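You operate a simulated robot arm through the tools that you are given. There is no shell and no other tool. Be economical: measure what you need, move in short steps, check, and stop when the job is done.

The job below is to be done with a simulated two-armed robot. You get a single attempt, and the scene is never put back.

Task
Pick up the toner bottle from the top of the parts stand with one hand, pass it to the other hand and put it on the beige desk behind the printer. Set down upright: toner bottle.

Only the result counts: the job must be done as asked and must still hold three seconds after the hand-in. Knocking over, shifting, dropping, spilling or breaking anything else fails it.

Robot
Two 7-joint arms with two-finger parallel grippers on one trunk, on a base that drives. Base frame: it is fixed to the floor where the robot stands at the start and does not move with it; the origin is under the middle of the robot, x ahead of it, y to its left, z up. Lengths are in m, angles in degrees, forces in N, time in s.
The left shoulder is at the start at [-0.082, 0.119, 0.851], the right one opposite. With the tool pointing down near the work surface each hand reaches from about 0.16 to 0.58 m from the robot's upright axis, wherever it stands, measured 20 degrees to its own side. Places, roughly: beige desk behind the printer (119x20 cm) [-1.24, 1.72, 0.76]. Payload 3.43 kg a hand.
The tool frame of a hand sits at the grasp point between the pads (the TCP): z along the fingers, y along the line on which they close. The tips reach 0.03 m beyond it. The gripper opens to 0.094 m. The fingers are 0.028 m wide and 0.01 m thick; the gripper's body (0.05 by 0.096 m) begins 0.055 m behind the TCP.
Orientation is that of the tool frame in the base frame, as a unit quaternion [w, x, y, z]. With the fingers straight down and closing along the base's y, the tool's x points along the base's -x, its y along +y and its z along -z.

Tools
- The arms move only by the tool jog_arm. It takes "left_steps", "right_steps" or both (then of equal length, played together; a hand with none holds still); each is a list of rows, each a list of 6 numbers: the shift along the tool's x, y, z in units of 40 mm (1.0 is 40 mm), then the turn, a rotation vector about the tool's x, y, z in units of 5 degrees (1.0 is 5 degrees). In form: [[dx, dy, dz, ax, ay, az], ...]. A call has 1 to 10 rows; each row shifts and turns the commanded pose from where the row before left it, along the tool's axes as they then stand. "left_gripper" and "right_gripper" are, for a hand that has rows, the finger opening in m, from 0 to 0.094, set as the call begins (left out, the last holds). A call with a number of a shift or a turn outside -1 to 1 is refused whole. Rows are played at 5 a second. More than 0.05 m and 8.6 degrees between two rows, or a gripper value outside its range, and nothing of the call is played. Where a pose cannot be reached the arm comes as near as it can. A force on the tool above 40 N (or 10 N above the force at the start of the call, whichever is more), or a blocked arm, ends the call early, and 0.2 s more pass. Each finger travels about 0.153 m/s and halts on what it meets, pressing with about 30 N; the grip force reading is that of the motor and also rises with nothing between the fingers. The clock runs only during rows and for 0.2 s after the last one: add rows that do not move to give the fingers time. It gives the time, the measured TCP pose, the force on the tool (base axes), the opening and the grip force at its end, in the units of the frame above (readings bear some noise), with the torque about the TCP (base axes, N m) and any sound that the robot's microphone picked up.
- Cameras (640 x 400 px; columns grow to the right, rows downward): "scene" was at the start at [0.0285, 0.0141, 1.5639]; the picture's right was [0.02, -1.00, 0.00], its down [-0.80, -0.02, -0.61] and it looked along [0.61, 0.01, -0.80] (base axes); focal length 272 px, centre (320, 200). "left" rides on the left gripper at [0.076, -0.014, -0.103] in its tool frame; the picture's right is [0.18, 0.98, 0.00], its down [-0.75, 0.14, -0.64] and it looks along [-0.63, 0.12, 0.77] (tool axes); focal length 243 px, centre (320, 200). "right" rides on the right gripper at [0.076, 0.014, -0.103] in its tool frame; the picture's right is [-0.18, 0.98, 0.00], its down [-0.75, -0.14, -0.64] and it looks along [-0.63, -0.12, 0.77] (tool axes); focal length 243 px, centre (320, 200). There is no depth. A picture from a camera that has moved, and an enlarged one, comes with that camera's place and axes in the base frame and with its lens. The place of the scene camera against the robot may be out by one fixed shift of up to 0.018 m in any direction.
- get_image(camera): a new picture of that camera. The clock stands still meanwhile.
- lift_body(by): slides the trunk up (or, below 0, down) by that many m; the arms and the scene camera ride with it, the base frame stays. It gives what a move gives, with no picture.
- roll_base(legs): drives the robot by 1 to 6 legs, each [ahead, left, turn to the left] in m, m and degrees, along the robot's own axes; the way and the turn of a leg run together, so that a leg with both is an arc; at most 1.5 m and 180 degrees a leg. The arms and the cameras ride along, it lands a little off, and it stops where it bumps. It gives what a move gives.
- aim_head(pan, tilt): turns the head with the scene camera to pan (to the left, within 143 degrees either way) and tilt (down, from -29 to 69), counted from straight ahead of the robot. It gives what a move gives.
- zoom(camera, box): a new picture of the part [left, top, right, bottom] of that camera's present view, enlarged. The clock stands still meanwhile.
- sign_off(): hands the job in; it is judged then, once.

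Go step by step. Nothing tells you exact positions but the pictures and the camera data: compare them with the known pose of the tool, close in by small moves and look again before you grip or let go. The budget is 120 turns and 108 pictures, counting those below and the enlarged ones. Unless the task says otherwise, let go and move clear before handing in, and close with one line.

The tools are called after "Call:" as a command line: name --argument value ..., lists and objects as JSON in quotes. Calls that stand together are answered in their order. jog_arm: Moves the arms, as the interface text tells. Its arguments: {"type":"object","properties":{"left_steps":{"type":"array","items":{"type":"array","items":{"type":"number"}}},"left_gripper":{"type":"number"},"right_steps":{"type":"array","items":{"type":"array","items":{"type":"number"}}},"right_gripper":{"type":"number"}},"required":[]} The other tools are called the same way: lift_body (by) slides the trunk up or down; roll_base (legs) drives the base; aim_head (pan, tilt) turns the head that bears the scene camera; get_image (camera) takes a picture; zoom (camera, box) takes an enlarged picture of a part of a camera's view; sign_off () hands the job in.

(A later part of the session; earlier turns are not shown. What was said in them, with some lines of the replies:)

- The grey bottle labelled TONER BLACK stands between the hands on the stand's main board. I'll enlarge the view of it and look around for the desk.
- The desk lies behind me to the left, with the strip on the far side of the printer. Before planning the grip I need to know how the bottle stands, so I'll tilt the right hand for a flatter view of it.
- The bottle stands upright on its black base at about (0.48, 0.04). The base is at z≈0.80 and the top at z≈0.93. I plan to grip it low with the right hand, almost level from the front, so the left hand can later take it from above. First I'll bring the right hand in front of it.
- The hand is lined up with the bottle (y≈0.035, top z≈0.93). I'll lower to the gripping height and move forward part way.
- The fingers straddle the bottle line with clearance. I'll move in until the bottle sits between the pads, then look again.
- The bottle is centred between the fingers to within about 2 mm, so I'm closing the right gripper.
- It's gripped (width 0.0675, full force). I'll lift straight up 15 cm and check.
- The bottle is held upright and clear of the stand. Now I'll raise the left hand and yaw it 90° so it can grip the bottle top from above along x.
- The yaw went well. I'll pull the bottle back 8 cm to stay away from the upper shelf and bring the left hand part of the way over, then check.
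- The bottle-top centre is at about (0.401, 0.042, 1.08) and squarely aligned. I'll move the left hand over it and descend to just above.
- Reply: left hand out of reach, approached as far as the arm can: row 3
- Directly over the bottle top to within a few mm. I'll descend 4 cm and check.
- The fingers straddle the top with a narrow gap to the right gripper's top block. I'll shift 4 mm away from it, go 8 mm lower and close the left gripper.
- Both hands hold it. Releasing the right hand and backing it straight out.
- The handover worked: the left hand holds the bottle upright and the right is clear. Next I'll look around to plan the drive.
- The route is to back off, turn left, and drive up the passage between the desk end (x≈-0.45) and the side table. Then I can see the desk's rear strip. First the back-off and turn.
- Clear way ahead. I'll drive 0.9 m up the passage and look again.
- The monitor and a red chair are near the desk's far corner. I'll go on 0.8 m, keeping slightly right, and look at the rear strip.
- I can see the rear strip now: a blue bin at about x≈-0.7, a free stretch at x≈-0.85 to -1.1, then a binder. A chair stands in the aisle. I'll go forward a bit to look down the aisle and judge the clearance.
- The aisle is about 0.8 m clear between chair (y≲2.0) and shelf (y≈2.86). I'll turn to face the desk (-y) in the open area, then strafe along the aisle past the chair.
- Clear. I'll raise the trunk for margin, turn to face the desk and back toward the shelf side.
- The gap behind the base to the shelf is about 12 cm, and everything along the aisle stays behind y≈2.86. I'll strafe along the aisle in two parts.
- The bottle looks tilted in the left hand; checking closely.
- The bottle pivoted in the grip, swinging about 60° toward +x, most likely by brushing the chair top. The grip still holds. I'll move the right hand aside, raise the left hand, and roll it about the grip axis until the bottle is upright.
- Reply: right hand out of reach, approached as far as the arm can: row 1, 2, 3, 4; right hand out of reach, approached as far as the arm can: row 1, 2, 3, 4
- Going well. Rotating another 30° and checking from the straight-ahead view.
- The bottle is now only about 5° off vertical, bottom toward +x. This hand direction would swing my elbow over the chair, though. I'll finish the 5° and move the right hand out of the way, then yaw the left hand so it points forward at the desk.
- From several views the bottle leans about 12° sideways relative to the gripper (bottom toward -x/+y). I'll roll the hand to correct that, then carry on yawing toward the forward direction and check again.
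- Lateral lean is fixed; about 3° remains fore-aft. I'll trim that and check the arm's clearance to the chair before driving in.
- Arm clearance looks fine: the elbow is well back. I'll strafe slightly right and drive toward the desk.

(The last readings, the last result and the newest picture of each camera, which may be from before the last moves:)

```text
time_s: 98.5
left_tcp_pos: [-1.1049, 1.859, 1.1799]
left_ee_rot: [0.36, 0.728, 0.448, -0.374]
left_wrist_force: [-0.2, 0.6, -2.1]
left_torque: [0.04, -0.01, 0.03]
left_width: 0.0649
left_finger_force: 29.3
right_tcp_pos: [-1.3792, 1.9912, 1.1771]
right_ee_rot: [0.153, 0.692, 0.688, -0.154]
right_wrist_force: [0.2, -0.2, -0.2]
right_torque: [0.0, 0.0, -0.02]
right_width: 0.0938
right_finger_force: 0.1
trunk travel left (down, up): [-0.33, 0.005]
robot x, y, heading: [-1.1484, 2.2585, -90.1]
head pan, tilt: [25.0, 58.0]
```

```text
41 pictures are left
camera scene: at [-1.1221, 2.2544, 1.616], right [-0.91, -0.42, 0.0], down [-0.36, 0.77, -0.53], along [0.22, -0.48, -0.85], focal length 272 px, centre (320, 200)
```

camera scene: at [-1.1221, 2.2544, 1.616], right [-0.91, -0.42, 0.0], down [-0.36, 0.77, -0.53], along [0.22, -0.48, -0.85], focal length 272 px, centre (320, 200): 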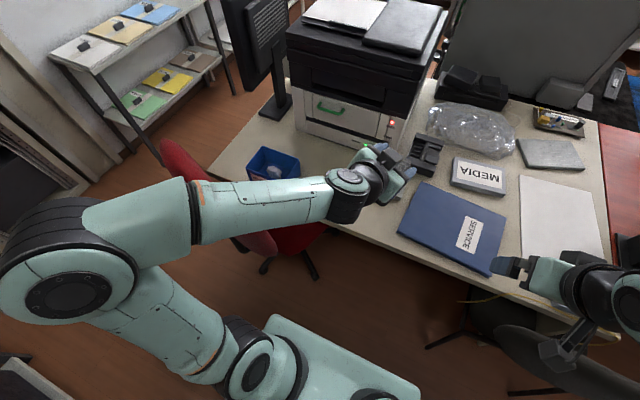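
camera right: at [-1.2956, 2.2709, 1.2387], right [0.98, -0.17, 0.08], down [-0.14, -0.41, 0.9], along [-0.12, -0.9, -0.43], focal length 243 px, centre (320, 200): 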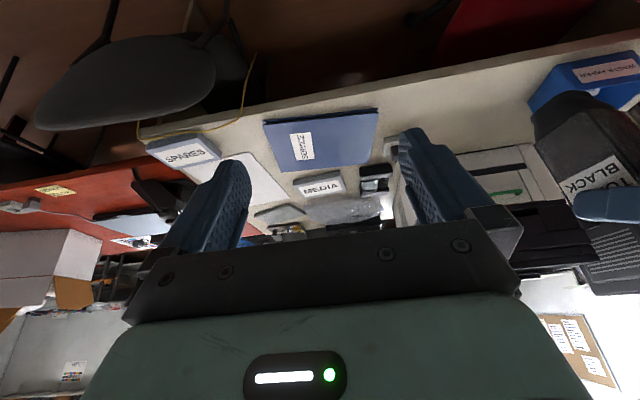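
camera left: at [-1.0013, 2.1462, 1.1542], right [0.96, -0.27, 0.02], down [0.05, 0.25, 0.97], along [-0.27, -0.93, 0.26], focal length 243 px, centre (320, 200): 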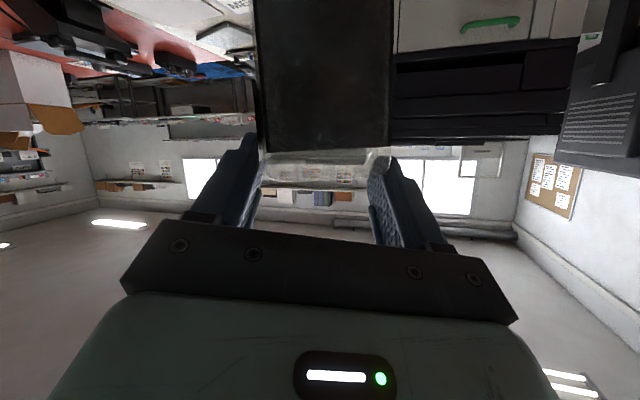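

Now moving the hand over the free spot on the strip (bottle at about (-1.03, 1.735)) and checking before lowering.

Call:
jog_arm --left_steps '[[-0.115, 0.69, 0.5, 0, 0, 0], [-0.115, 0.69, 0.5, 0, 0, 0], [-0.115, 0.69, 0.5, 0, 0, 0], [-0.115, 0.69, 0.5, 0, 0, 0], [0.87, -0.19, 0.46, 0, 0, 0], [0.87, -0.19, 0.46, 0, 0, 0], [0.87, -0.19, 0.46, 0, 0, 0]]'

Call:
get_image --camera "scene"

Call:
get_image --camera "left"

Call:
get_image --camera "right"

```text
time_s: 100.1
left_tcp_pos: [-1.0275, 1.7435, 1.0601]
left_ee_rot: [0.359, 0.729, 0.447, -0.375]
left_wrist_force: [-1.0, -0.2, -2.0]
left_torque: [0.03, 0.02, -0.01]
left_width: 0.0648
left_finger_force: 30.1
right_tcp_pos: [-1.3791, 1.9894, 1.178]
right_ee_rot: [0.153, 0.692, 0.688, -0.155]
right_wrist_force: [-0.6, 0.0, -0.8]
right_torque: [-0.01, -0.01, -0.04]
right_width: 0.0941
right_finger_force: 0.0
trunk travel left (down, up): [-0.33, 0.005]
robot x, y, heading: [-1.1489, 2.2573, -90.3]
head pan, tilt: [25.0, 58.0]
```

```text
40 pictures are left
camera scene: at [-1.1219, 2.253, 1.6162], right [-0.91, -0.42, 0.0], down [-0.36, 0.77, -0.53], along [0.22, -0.48, -0.85], focal length 272 px, centre (320, 200)
```

scene: 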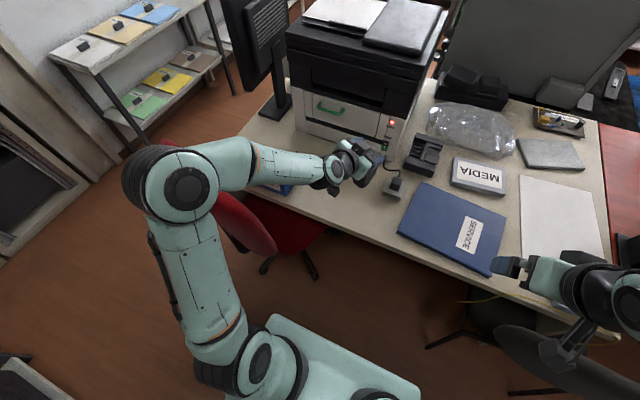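

```text
39 pictures are left
camera left: at [-0.9931, 1.865, 1.0391], right [0.96, -0.26, 0.03], down [0.03, 0.21, 0.98], along [-0.26, -0.94, 0.22], focal length 243 px, centre (320, 200)
```

left: 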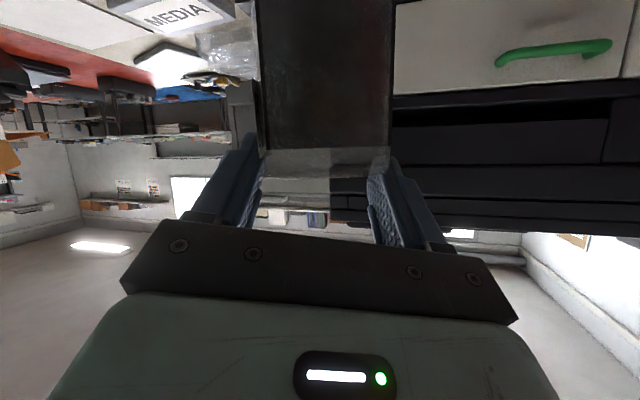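

```text
38 pictures are left
camera right: at [-1.3652, 2.1019, 1.2388], right [0.98, -0.17, 0.08], down [-0.14, -0.41, 0.9], along [-0.12, -0.9, -0.43], focal length 243 px, centre (320, 200)
```

right: 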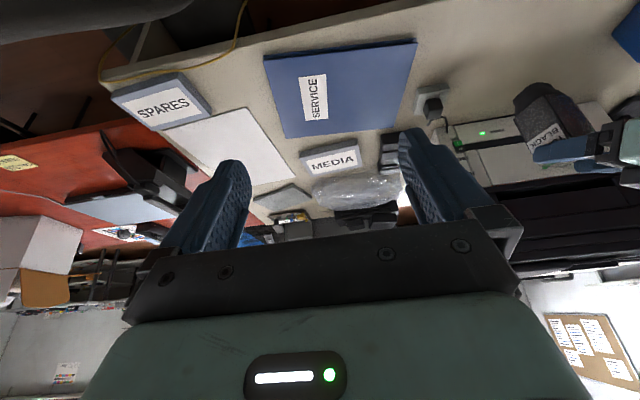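

Call:
zoom --camera "right" --box '[480, 50, 640, 200]'

```text
2.67 times, centred on (560, 125) of right
camera zoom: at [-1.3652, 2.1019, 1.2388], right [0.98, -0.17, 0.08], down [-0.14, -0.41, 0.9], along [-0.12, -0.9, -0.43], focal length 647 px, centre (-320, 400)
```

zoom: 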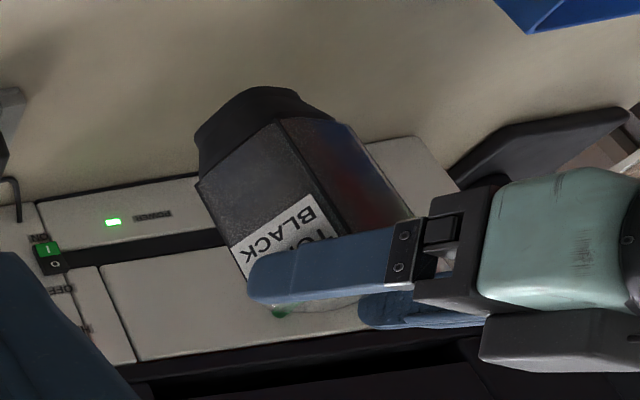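

The bottle is upright within about 1–2°. Lowering 12 cm and checking elbow, chair and desk clearance.

Call:
jog_arm --left_steps '[[0.65, -0.142, 0.345, 0, 0, 0], [0.65, -0.142, 0.345, 0, 0, 0], [0.65, -0.142, 0.345, 0, 0, 0], [0.65, -0.142, 0.345, 0, 0, 0]]'

Call:
get_image --camera "scene"

Call:
zoom --camera "right" --box '[480, 20, 640, 170]'

```text
time_s: 101.1
left_tcp_pos: [-1.0271, 1.7442, 0.9399]
left_ee_rot: [0.359, 0.729, 0.447, -0.374]
left_wrist_force: [-0.2, 0.8, -1.1]
left_torque: [0.01, -0.04, 0.03]
left_width: 0.0645
left_finger_force: 30.4
right_tcp_pos: [-1.379, 1.9896, 1.1772]
right_ee_rot: [0.154, 0.692, 0.688, -0.155]
right_wrist_force: [0.2, 0.2, -0.2]
right_torque: [0.0, 0.0, 0.0]
right_width: 0.0939
right_finger_force: 0.1
trunk travel left (down, up): [-0.33, 0.005]
robot x, y, heading: [-1.1519, 2.2599, -90.2]
head pan, tilt: [25.0, 58.0]
```

```text
36 pictures are left
camera scene: at [-1.1219, 2.2532, 1.6162], right [-0.91, -0.42, 0.0], down [-0.36, 0.77, -0.53], along [0.22, -0.48, -0.85], focal length 272 px, centre (320, 200)
```

scene: 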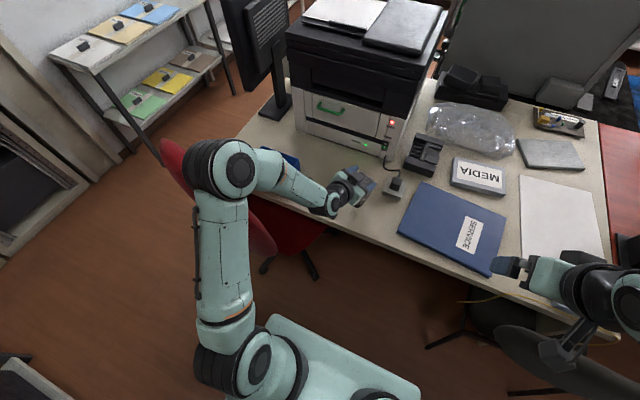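

```text
2.67 times, centred on (560, 95) of right
camera zoom: at [-1.3652, 2.1021, 1.2388], right [0.98, -0.17, 0.08], down [-0.14, -0.41, 0.9], along [-0.12, -0.9, -0.43], focal length 647 px, centre (-320, 480)
```

zoom: 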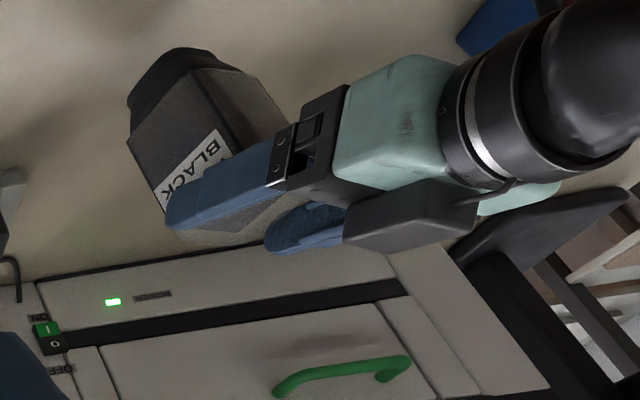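

Call:
jog_arm --left_steps '[[0.326, -0.071, 0.1725, 0, 0, 0], [0.326, -0.071, 0.1725, 0, 0, 0], [0.326, -0.071, 0.1725, 0, 0, 0]]'

Call:
zoom --camera "right" --box '[480, 0, 640, 150]'

Call:
get_image --camera "left"

```text
time_s: 101.9
left_tcp_pos: [-1.0277, 1.7435, 0.8961]
left_ee_rot: [0.361, 0.727, 0.447, -0.376]
left_wrist_force: [0.4, 0.4, 3.5]
left_torque: [-0.06, 0.14, 0.0]
left_width: 0.0645
left_finger_force: 30.7
right_tcp_pos: [-1.3781, 1.9896, 1.1773]
right_ee_rot: [0.153, 0.692, 0.689, -0.155]
right_wrist_force: [0.6, 0.3, 0.0]
right_torque: [0.0, 0.01, -0.01]
right_width: 0.0939
right_finger_force: 0.0
trunk travel left (down, up): [-0.33, 0.005]
robot x, y, heading: [-1.1484, 2.2552, -90.1]
head pan, tilt: [25.0, 58.0]
```

```text
2.67 times, centred on (560, 75) of right
camera zoom: at [-1.3653, 2.1031, 1.239], right [0.98, -0.17, 0.08], down [-0.14, -0.41, 0.9], along [-0.12, -0.9, -0.43], focal length 647 px, centre (-320, 533)
```

zoom: 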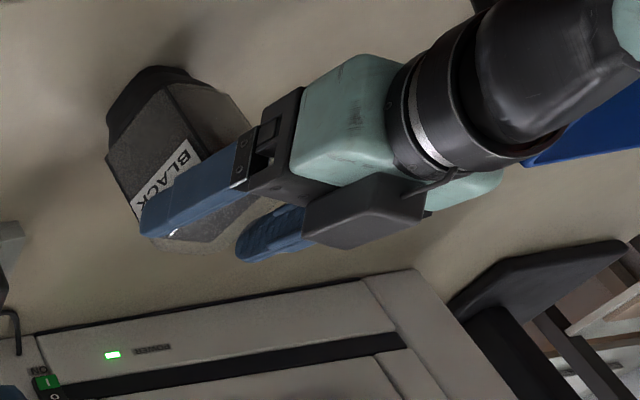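

```text
33 pictures are left
camera left: at [-0.9939, 1.8653, 0.8756], right [0.96, -0.26, 0.03], down [0.03, 0.22, 0.97], along [-0.26, -0.94, 0.22], focal length 243 px, centre (320, 200)
```

left: 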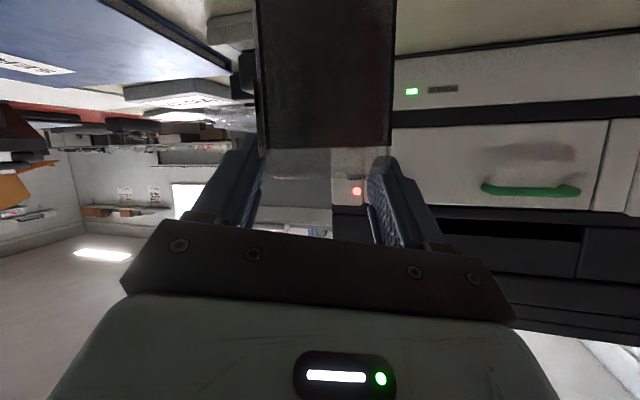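

The force reading turned positive, so the base is touching the desk. I'll press a few mm more so it seats flat.

Call:
jog_arm --left_steps '[[0.044, -0.01, 0.023, 0, 0, 0], [0.044, -0.01, 0.023, 0, 0, 0], [0, 0, 0, 0, 0, 0]]'

Call:
zoom --camera "right" --box '[480, 0, 640, 150]'

```text
time_s: 102.7
left_tcp_pos: [-1.0287, 1.7436, 0.8976]
left_ee_rot: [0.365, 0.726, 0.444, -0.378]
left_wrist_force: [1.4, 3.5, 34.3]
left_torque: [0.09, 0.39, -0.08]
left_width: 0.0645
left_finger_force: 30.1
right_tcp_pos: [-1.3786, 1.99, 1.1778]
right_ee_rot: [0.155, 0.692, 0.688, -0.154]
right_wrist_force: [0.3, 0.1, 0.1]
right_torque: [0.0, 0.02, -0.04]
right_width: 0.0941
right_finger_force: 0.1
trunk travel left (down, up): [-0.33, 0.005]
robot x, y, heading: [-1.1481, 2.261, -90.1]
head pan, tilt: [25.0, 58.0]
```

```text
2.67 times, centred on (560, 75) of right
camera zoom: at [-1.3655, 2.1052, 1.2395], right [0.98, -0.17, 0.08], down [-0.14, -0.41, 0.9], along [-0.12, -0.9, -0.42], focal length 647 px, centre (-320, 533)
```

zoom: 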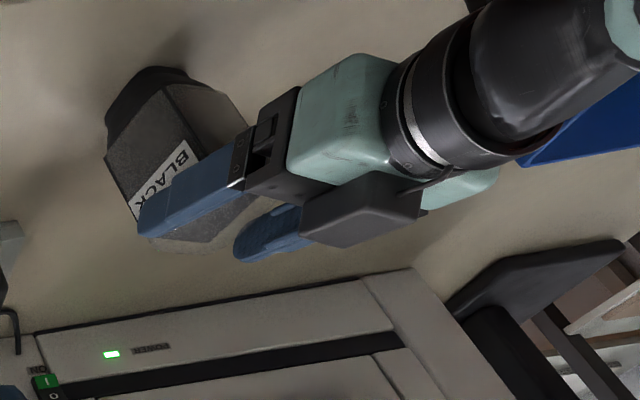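

It's seated (34 N upward), so I'll relieve the pressure slightly and check the load before opening.

Call:
jog_arm --left_steps '[[-0.044, 0.01, -0.023, 0, 0, 0], [-0.033, 0.007, -0.017, 0, 0, 0], [0, 0, 0, 0, 0, 0]]'

Call:
zoom --camera "scene" --box '[280, 120, 440, 220]'

```text
time_s: 103.5
left_tcp_pos: [-1.0277, 1.7431, 0.8968]
left_ee_rot: [0.362, 0.727, 0.446, -0.377]
left_wrist_force: [-2.0, -6.9, 19.3]
left_torque: [-0.94, 0.68, 0.12]
left_width: 0.0649
left_finger_force: 30.2
right_tcp_pos: [-1.3804, 1.9906, 1.1781]
right_ee_rot: [0.153, 0.692, 0.688, -0.153]
right_wrist_force: [-0.2, -0.9, -0.6]
right_torque: [0.03, 0.0, 0.0]
right_width: 0.094
right_finger_force: 0.0
trunk travel left (down, up): [-0.33, 0.005]
robot x, y, heading: [-1.1485, 2.2582, -90.1]
head pan, tilt: [25.0, 58.0]
```

```text
4.00 times, centred on (360, 170) of scene
camera zoom: at [-1.1228, 2.2548, 1.6163], right [-0.91, -0.42, 0.0], down [-0.36, 0.77, -0.53], along [0.22, -0.48, -0.85], focal length 1090 px, centre (160, 320)
```

zoom: 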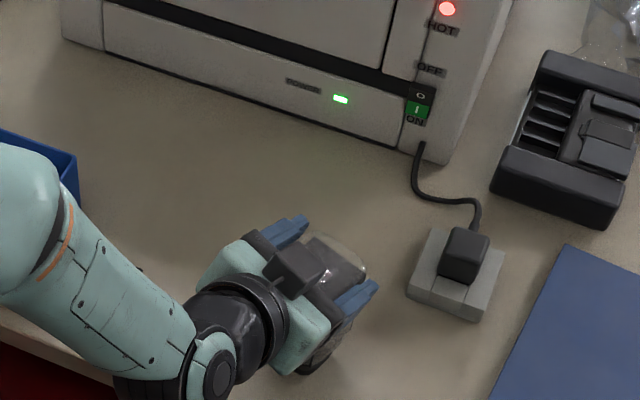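

Call:
jog_arm --left_steps '[[-0.033, 0.007, -0.017, 0, 0, 0], [0, 0, 0, 0, 0, 0], [0, 0, 0, 0, 0, 0]]'

```text
time_s: 104.3
left_tcp_pos: [-1.0278, 1.7448, 0.897]
left_ee_rot: [0.36, 0.728, 0.447, -0.375]
left_wrist_force: [-2.4, -4.1, 13.2]
left_torque: [-0.75, 0.46, 0.06]
left_width: 0.0647
left_finger_force: 29.4
right_tcp_pos: [-1.3796, 1.9898, 1.1765]
right_ee_rot: [0.154, 0.692, 0.688, -0.153]
right_wrist_force: [1.3, -1.2, -0.7]
right_torque: [-0.01, 0.0, 0.02]
right_width: 0.0941
right_finger_force: 0.1
trunk travel left (down, up): [-0.33, 0.005]
robot x, y, heading: [-1.1459, 2.2592, -90.1]
head pan, tilt: [25.0, 58.0]
```

Call:
jog_arm --left_steps '[[-0.044, 0.01, -0.023, 0, 0, 0], [0, 0, 0, 0, 0, 0], [0, 0, 0, 0, 0, 0]]'

Call:
zoom --camera "right" --box '[480, 0, 640, 150]'

```text
time_s: 105.1
left_tcp_pos: [-1.0268, 1.7461, 0.8972]
left_ee_rot: [0.359, 0.729, 0.448, -0.373]
left_wrist_force: [0.1, -0.7, 2.0]
left_torque: [-0.18, 0.05, 0.05]
left_width: 0.0642
left_finger_force: 30.1
right_tcp_pos: [-1.3776, 1.9901, 1.1777]
right_ee_rot: [0.153, 0.692, 0.688, -0.154]
right_wrist_force: [0.0, 0.0, -0.2]
right_torque: [0.05, -0.02, 0.01]
right_width: 0.0939
right_finger_force: 0.0
trunk travel left (down, up): [-0.33, 0.005]
robot x, y, heading: [-1.1471, 2.2577, -89.9]
head pan, tilt: [25.0, 58.0]
```

```text
2.67 times, centred on (560, 75) of right
camera zoom: at [-1.3652, 2.1029, 1.2387], right [0.98, -0.17, 0.08], down [-0.14, -0.41, 0.9], along [-0.12, -0.9, -0.43], focal length 647 px, centre (-320, 533)
```

zoom: 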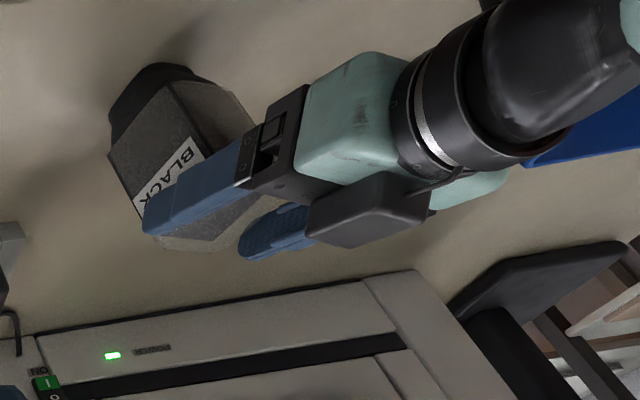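

Load is near neutral and the bottle rests on the desk. Opening the left gripper.

Call:
jog_arm --left_steps '[[0, 0, 0, 0, 0, 0], [0, 0, 0, 0, 0, 0], [0, 0, 0, 0, 0, 0]]' --left_gripper 0.094

Call:
get_image --camera "left"

Call:
zoom --camera "right" --box '[480, 0, 640, 150]'

```text
time_s: 105.9
left_tcp_pos: [-1.027, 1.7445, 0.8995]
left_ee_rot: [0.36, 0.728, 0.448, -0.374]
left_wrist_force: [0.0, 0.2, 0.2]
left_torque: [0.02, 0.0, 0.01]
left_width: 0.0941
left_finger_force: 0.0
right_tcp_pos: [-1.3784, 1.9894, 1.1769]
right_ee_rot: [0.154, 0.692, 0.688, -0.155]
right_wrist_force: [0.0, -0.1, -0.9]
right_torque: [0.0, 0.0, -0.03]
right_width: 0.0939
right_finger_force: 0.0
trunk travel left (down, up): [-0.33, 0.005]
robot x, y, heading: [-1.1464, 2.2588, -90.2]
head pan, tilt: [25.0, 58.0]
```

```text
29 pictures are left
camera left: at [-0.9935, 1.8663, 0.8775], right [0.96, -0.27, 0.03], down [0.03, 0.22, 0.98], along [-0.26, -0.94, 0.22], focal length 243 px, centre (320, 200)
```

left: 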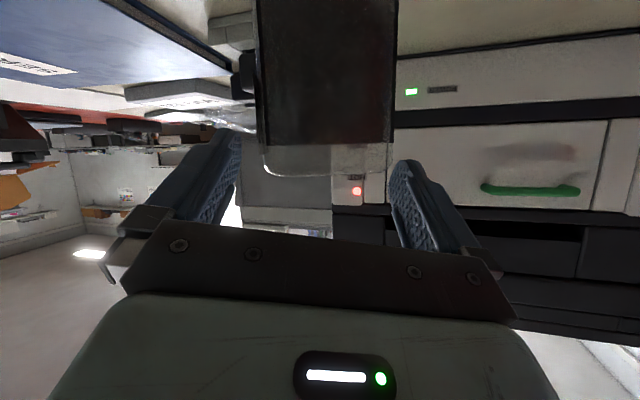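

```text
2.67 times, centred on (560, 75) of right
camera zoom: at [-1.3653, 2.1026, 1.2388], right [0.98, -0.17, 0.08], down [-0.14, -0.41, 0.9], along [-0.12, -0.9, -0.43], focal length 647 px, centre (-320, 533)
```

zoom: 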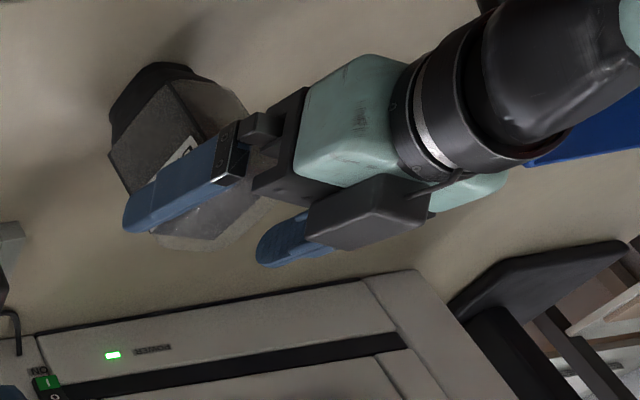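

The bottle stands free. Withdrawing the left hand straight back along its fingers.

Call:
jog_arm --left_steps '[[0, 0, -0.4, 0, 0, 0], [0, 0, -0.5, 0, 0, 0], [0, 0, -0.6, 0, 0, 0], [0, 0, -0.6, 0, 0, 0]]'

Call:
get_image --camera "left"

Call:
get_image --camera "scene"

```text
time_s: 106.9
left_tcp_pos: [-1.008, 1.8157, 0.9367]
left_ee_rot: [0.359, 0.728, 0.447, -0.375]
left_wrist_force: [-0.1, -0.7, 0.1]
left_torque: [0.02, -0.02, 0.02]
left_width: 0.094
left_finger_force: 0.1
right_tcp_pos: [-1.3793, 1.9886, 1.1772]
right_ee_rot: [0.154, 0.691, 0.689, -0.153]
right_wrist_force: [0.0, -0.3, -0.1]
right_torque: [-0.01, 0.01, -0.02]
right_width: 0.094
right_finger_force: 0.0
trunk travel left (down, up): [-0.33, 0.005]
robot x, y, heading: [-1.1478, 2.2635, -90.4]
head pan, tilt: [25.0, 58.0]
```

```text
27 pictures are left
camera left: at [-0.9748, 1.9387, 0.9164], right [0.96, -0.27, 0.03], down [0.03, 0.22, 0.98], along [-0.26, -0.94, 0.22], focal length 243 px, centre (320, 200)
```

left: 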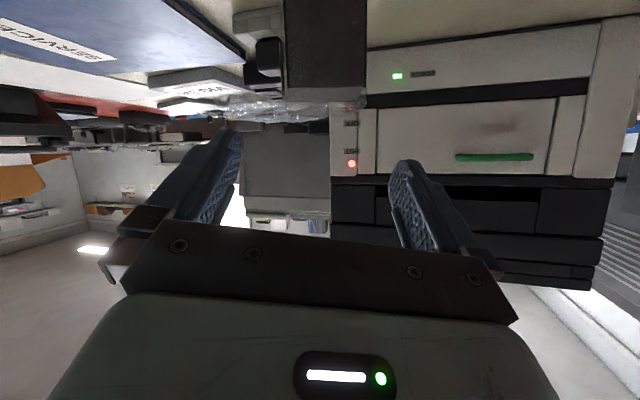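

```text
26 pictures are left
camera scene: at [-1.122, 2.2546, 1.6162], right [-0.91, -0.42, 0.0], down [-0.36, 0.77, -0.53], along [0.22, -0.48, -0.85], focal length 272 px, centre (320, 200)
```

scene: 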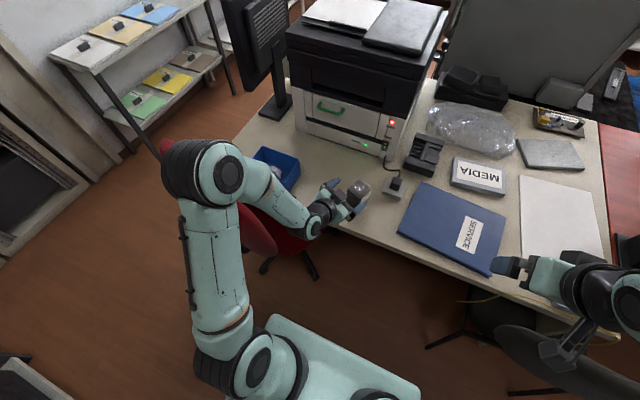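

Call:
jog_arm --left_steps '[[-0.65, 0.142, -0.6, 0, 0, 0], [-0.87, 0.19, -0.46, 0, 0, 0], [-0.87, 0.19, -0.46, 0, 0, 0], [-0.87, 0.19, -0.46, 0, 0, 0], [-0.87, 0.19, -0.46, 0, 0, 0]]'

Call:
get_image --camera "scene"

Call:
zoom --camera "scene" --box '[300, 130, 440, 240]'

Call:
zoom --camera "right" --box '[480, 0, 640, 150]'

```text
time_s: 108.1
left_tcp_pos: [-1.0064, 1.8242, 1.1338]
left_ee_rot: [0.359, 0.729, 0.447, -0.374]
left_wrist_force: [0.4, 0.1, 0.1]
left_torque: [0.0, 0.01, 0.01]
left_width: 0.0939
left_finger_force: 0.1
right_tcp_pos: [-1.3789, 1.9893, 1.1769]
right_ee_rot: [0.154, 0.692, 0.689, -0.153]
right_wrist_force: [1.5, 0.0, 0.4]
right_torque: [-0.01, 0.02, -0.01]
right_width: 0.0939
right_finger_force: 0.0
trunk travel left (down, up): [-0.33, 0.005]
robot x, y, heading: [-1.1472, 2.2557, -90.3]
head pan, tilt: [25.0, 58.0]
```

```text
25 pictures are left
camera scene: at [-1.1222, 2.2543, 1.6162], right [-0.91, -0.42, 0.0], down [-0.36, 0.77, -0.53], along [0.22, -0.48, -0.85], focal length 272 px, centre (320, 200)
```

scene: 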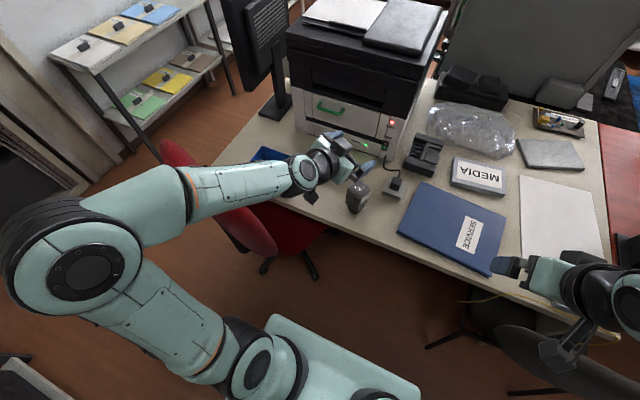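

```text
3.64 times, centred on (370, 185) of scene
camera zoom: at [-1.1222, 2.2543, 1.6162], right [-0.91, -0.42, 0.0], down [-0.36, 0.77, -0.53], along [0.22, -0.48, -0.85], focal length 991 px, centre (138, 254)
```

zoom: 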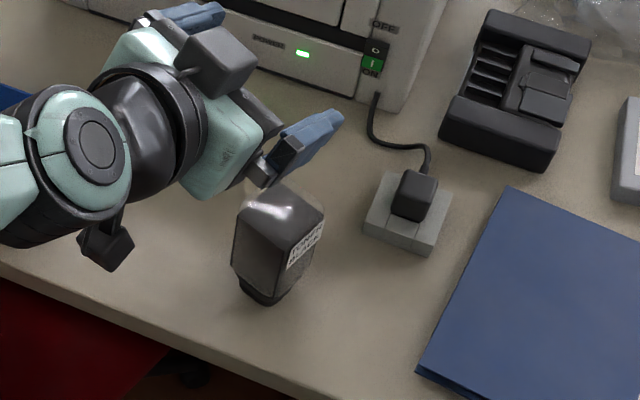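

```text
2.67 times, centred on (560, 75) of right
camera zoom: at [-1.3654, 2.103, 1.2388], right [0.98, -0.17, 0.08], down [-0.14, -0.41, 0.9], along [-0.12, -0.9, -0.43], focal length 647 px, centre (-320, 533)
```

zoom: 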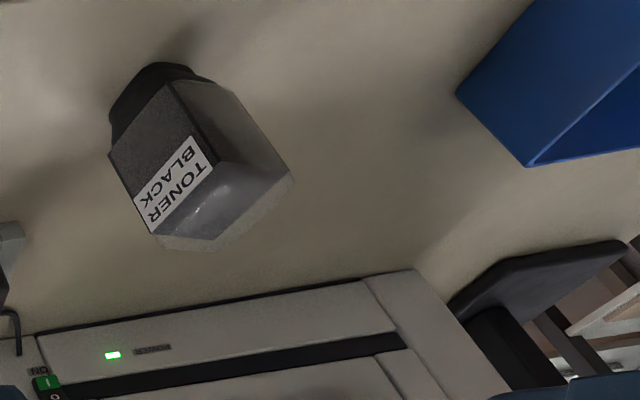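

The toner bottle stands upright and free on the beige desk behind the printer at about (-1.03, 1.745), clear of the bin and binder. Both hands are clear, so I'm handing in.

Call:
sign_off

```text
The job is handed in.
```

The toner bottle was picked up with the right hand, passed to the left, and now stands upright on the beige desk behind the printer. On the way it tilted in the grip, most likely from brushing the chair, and the chair's feet measured in the same place afterwards.
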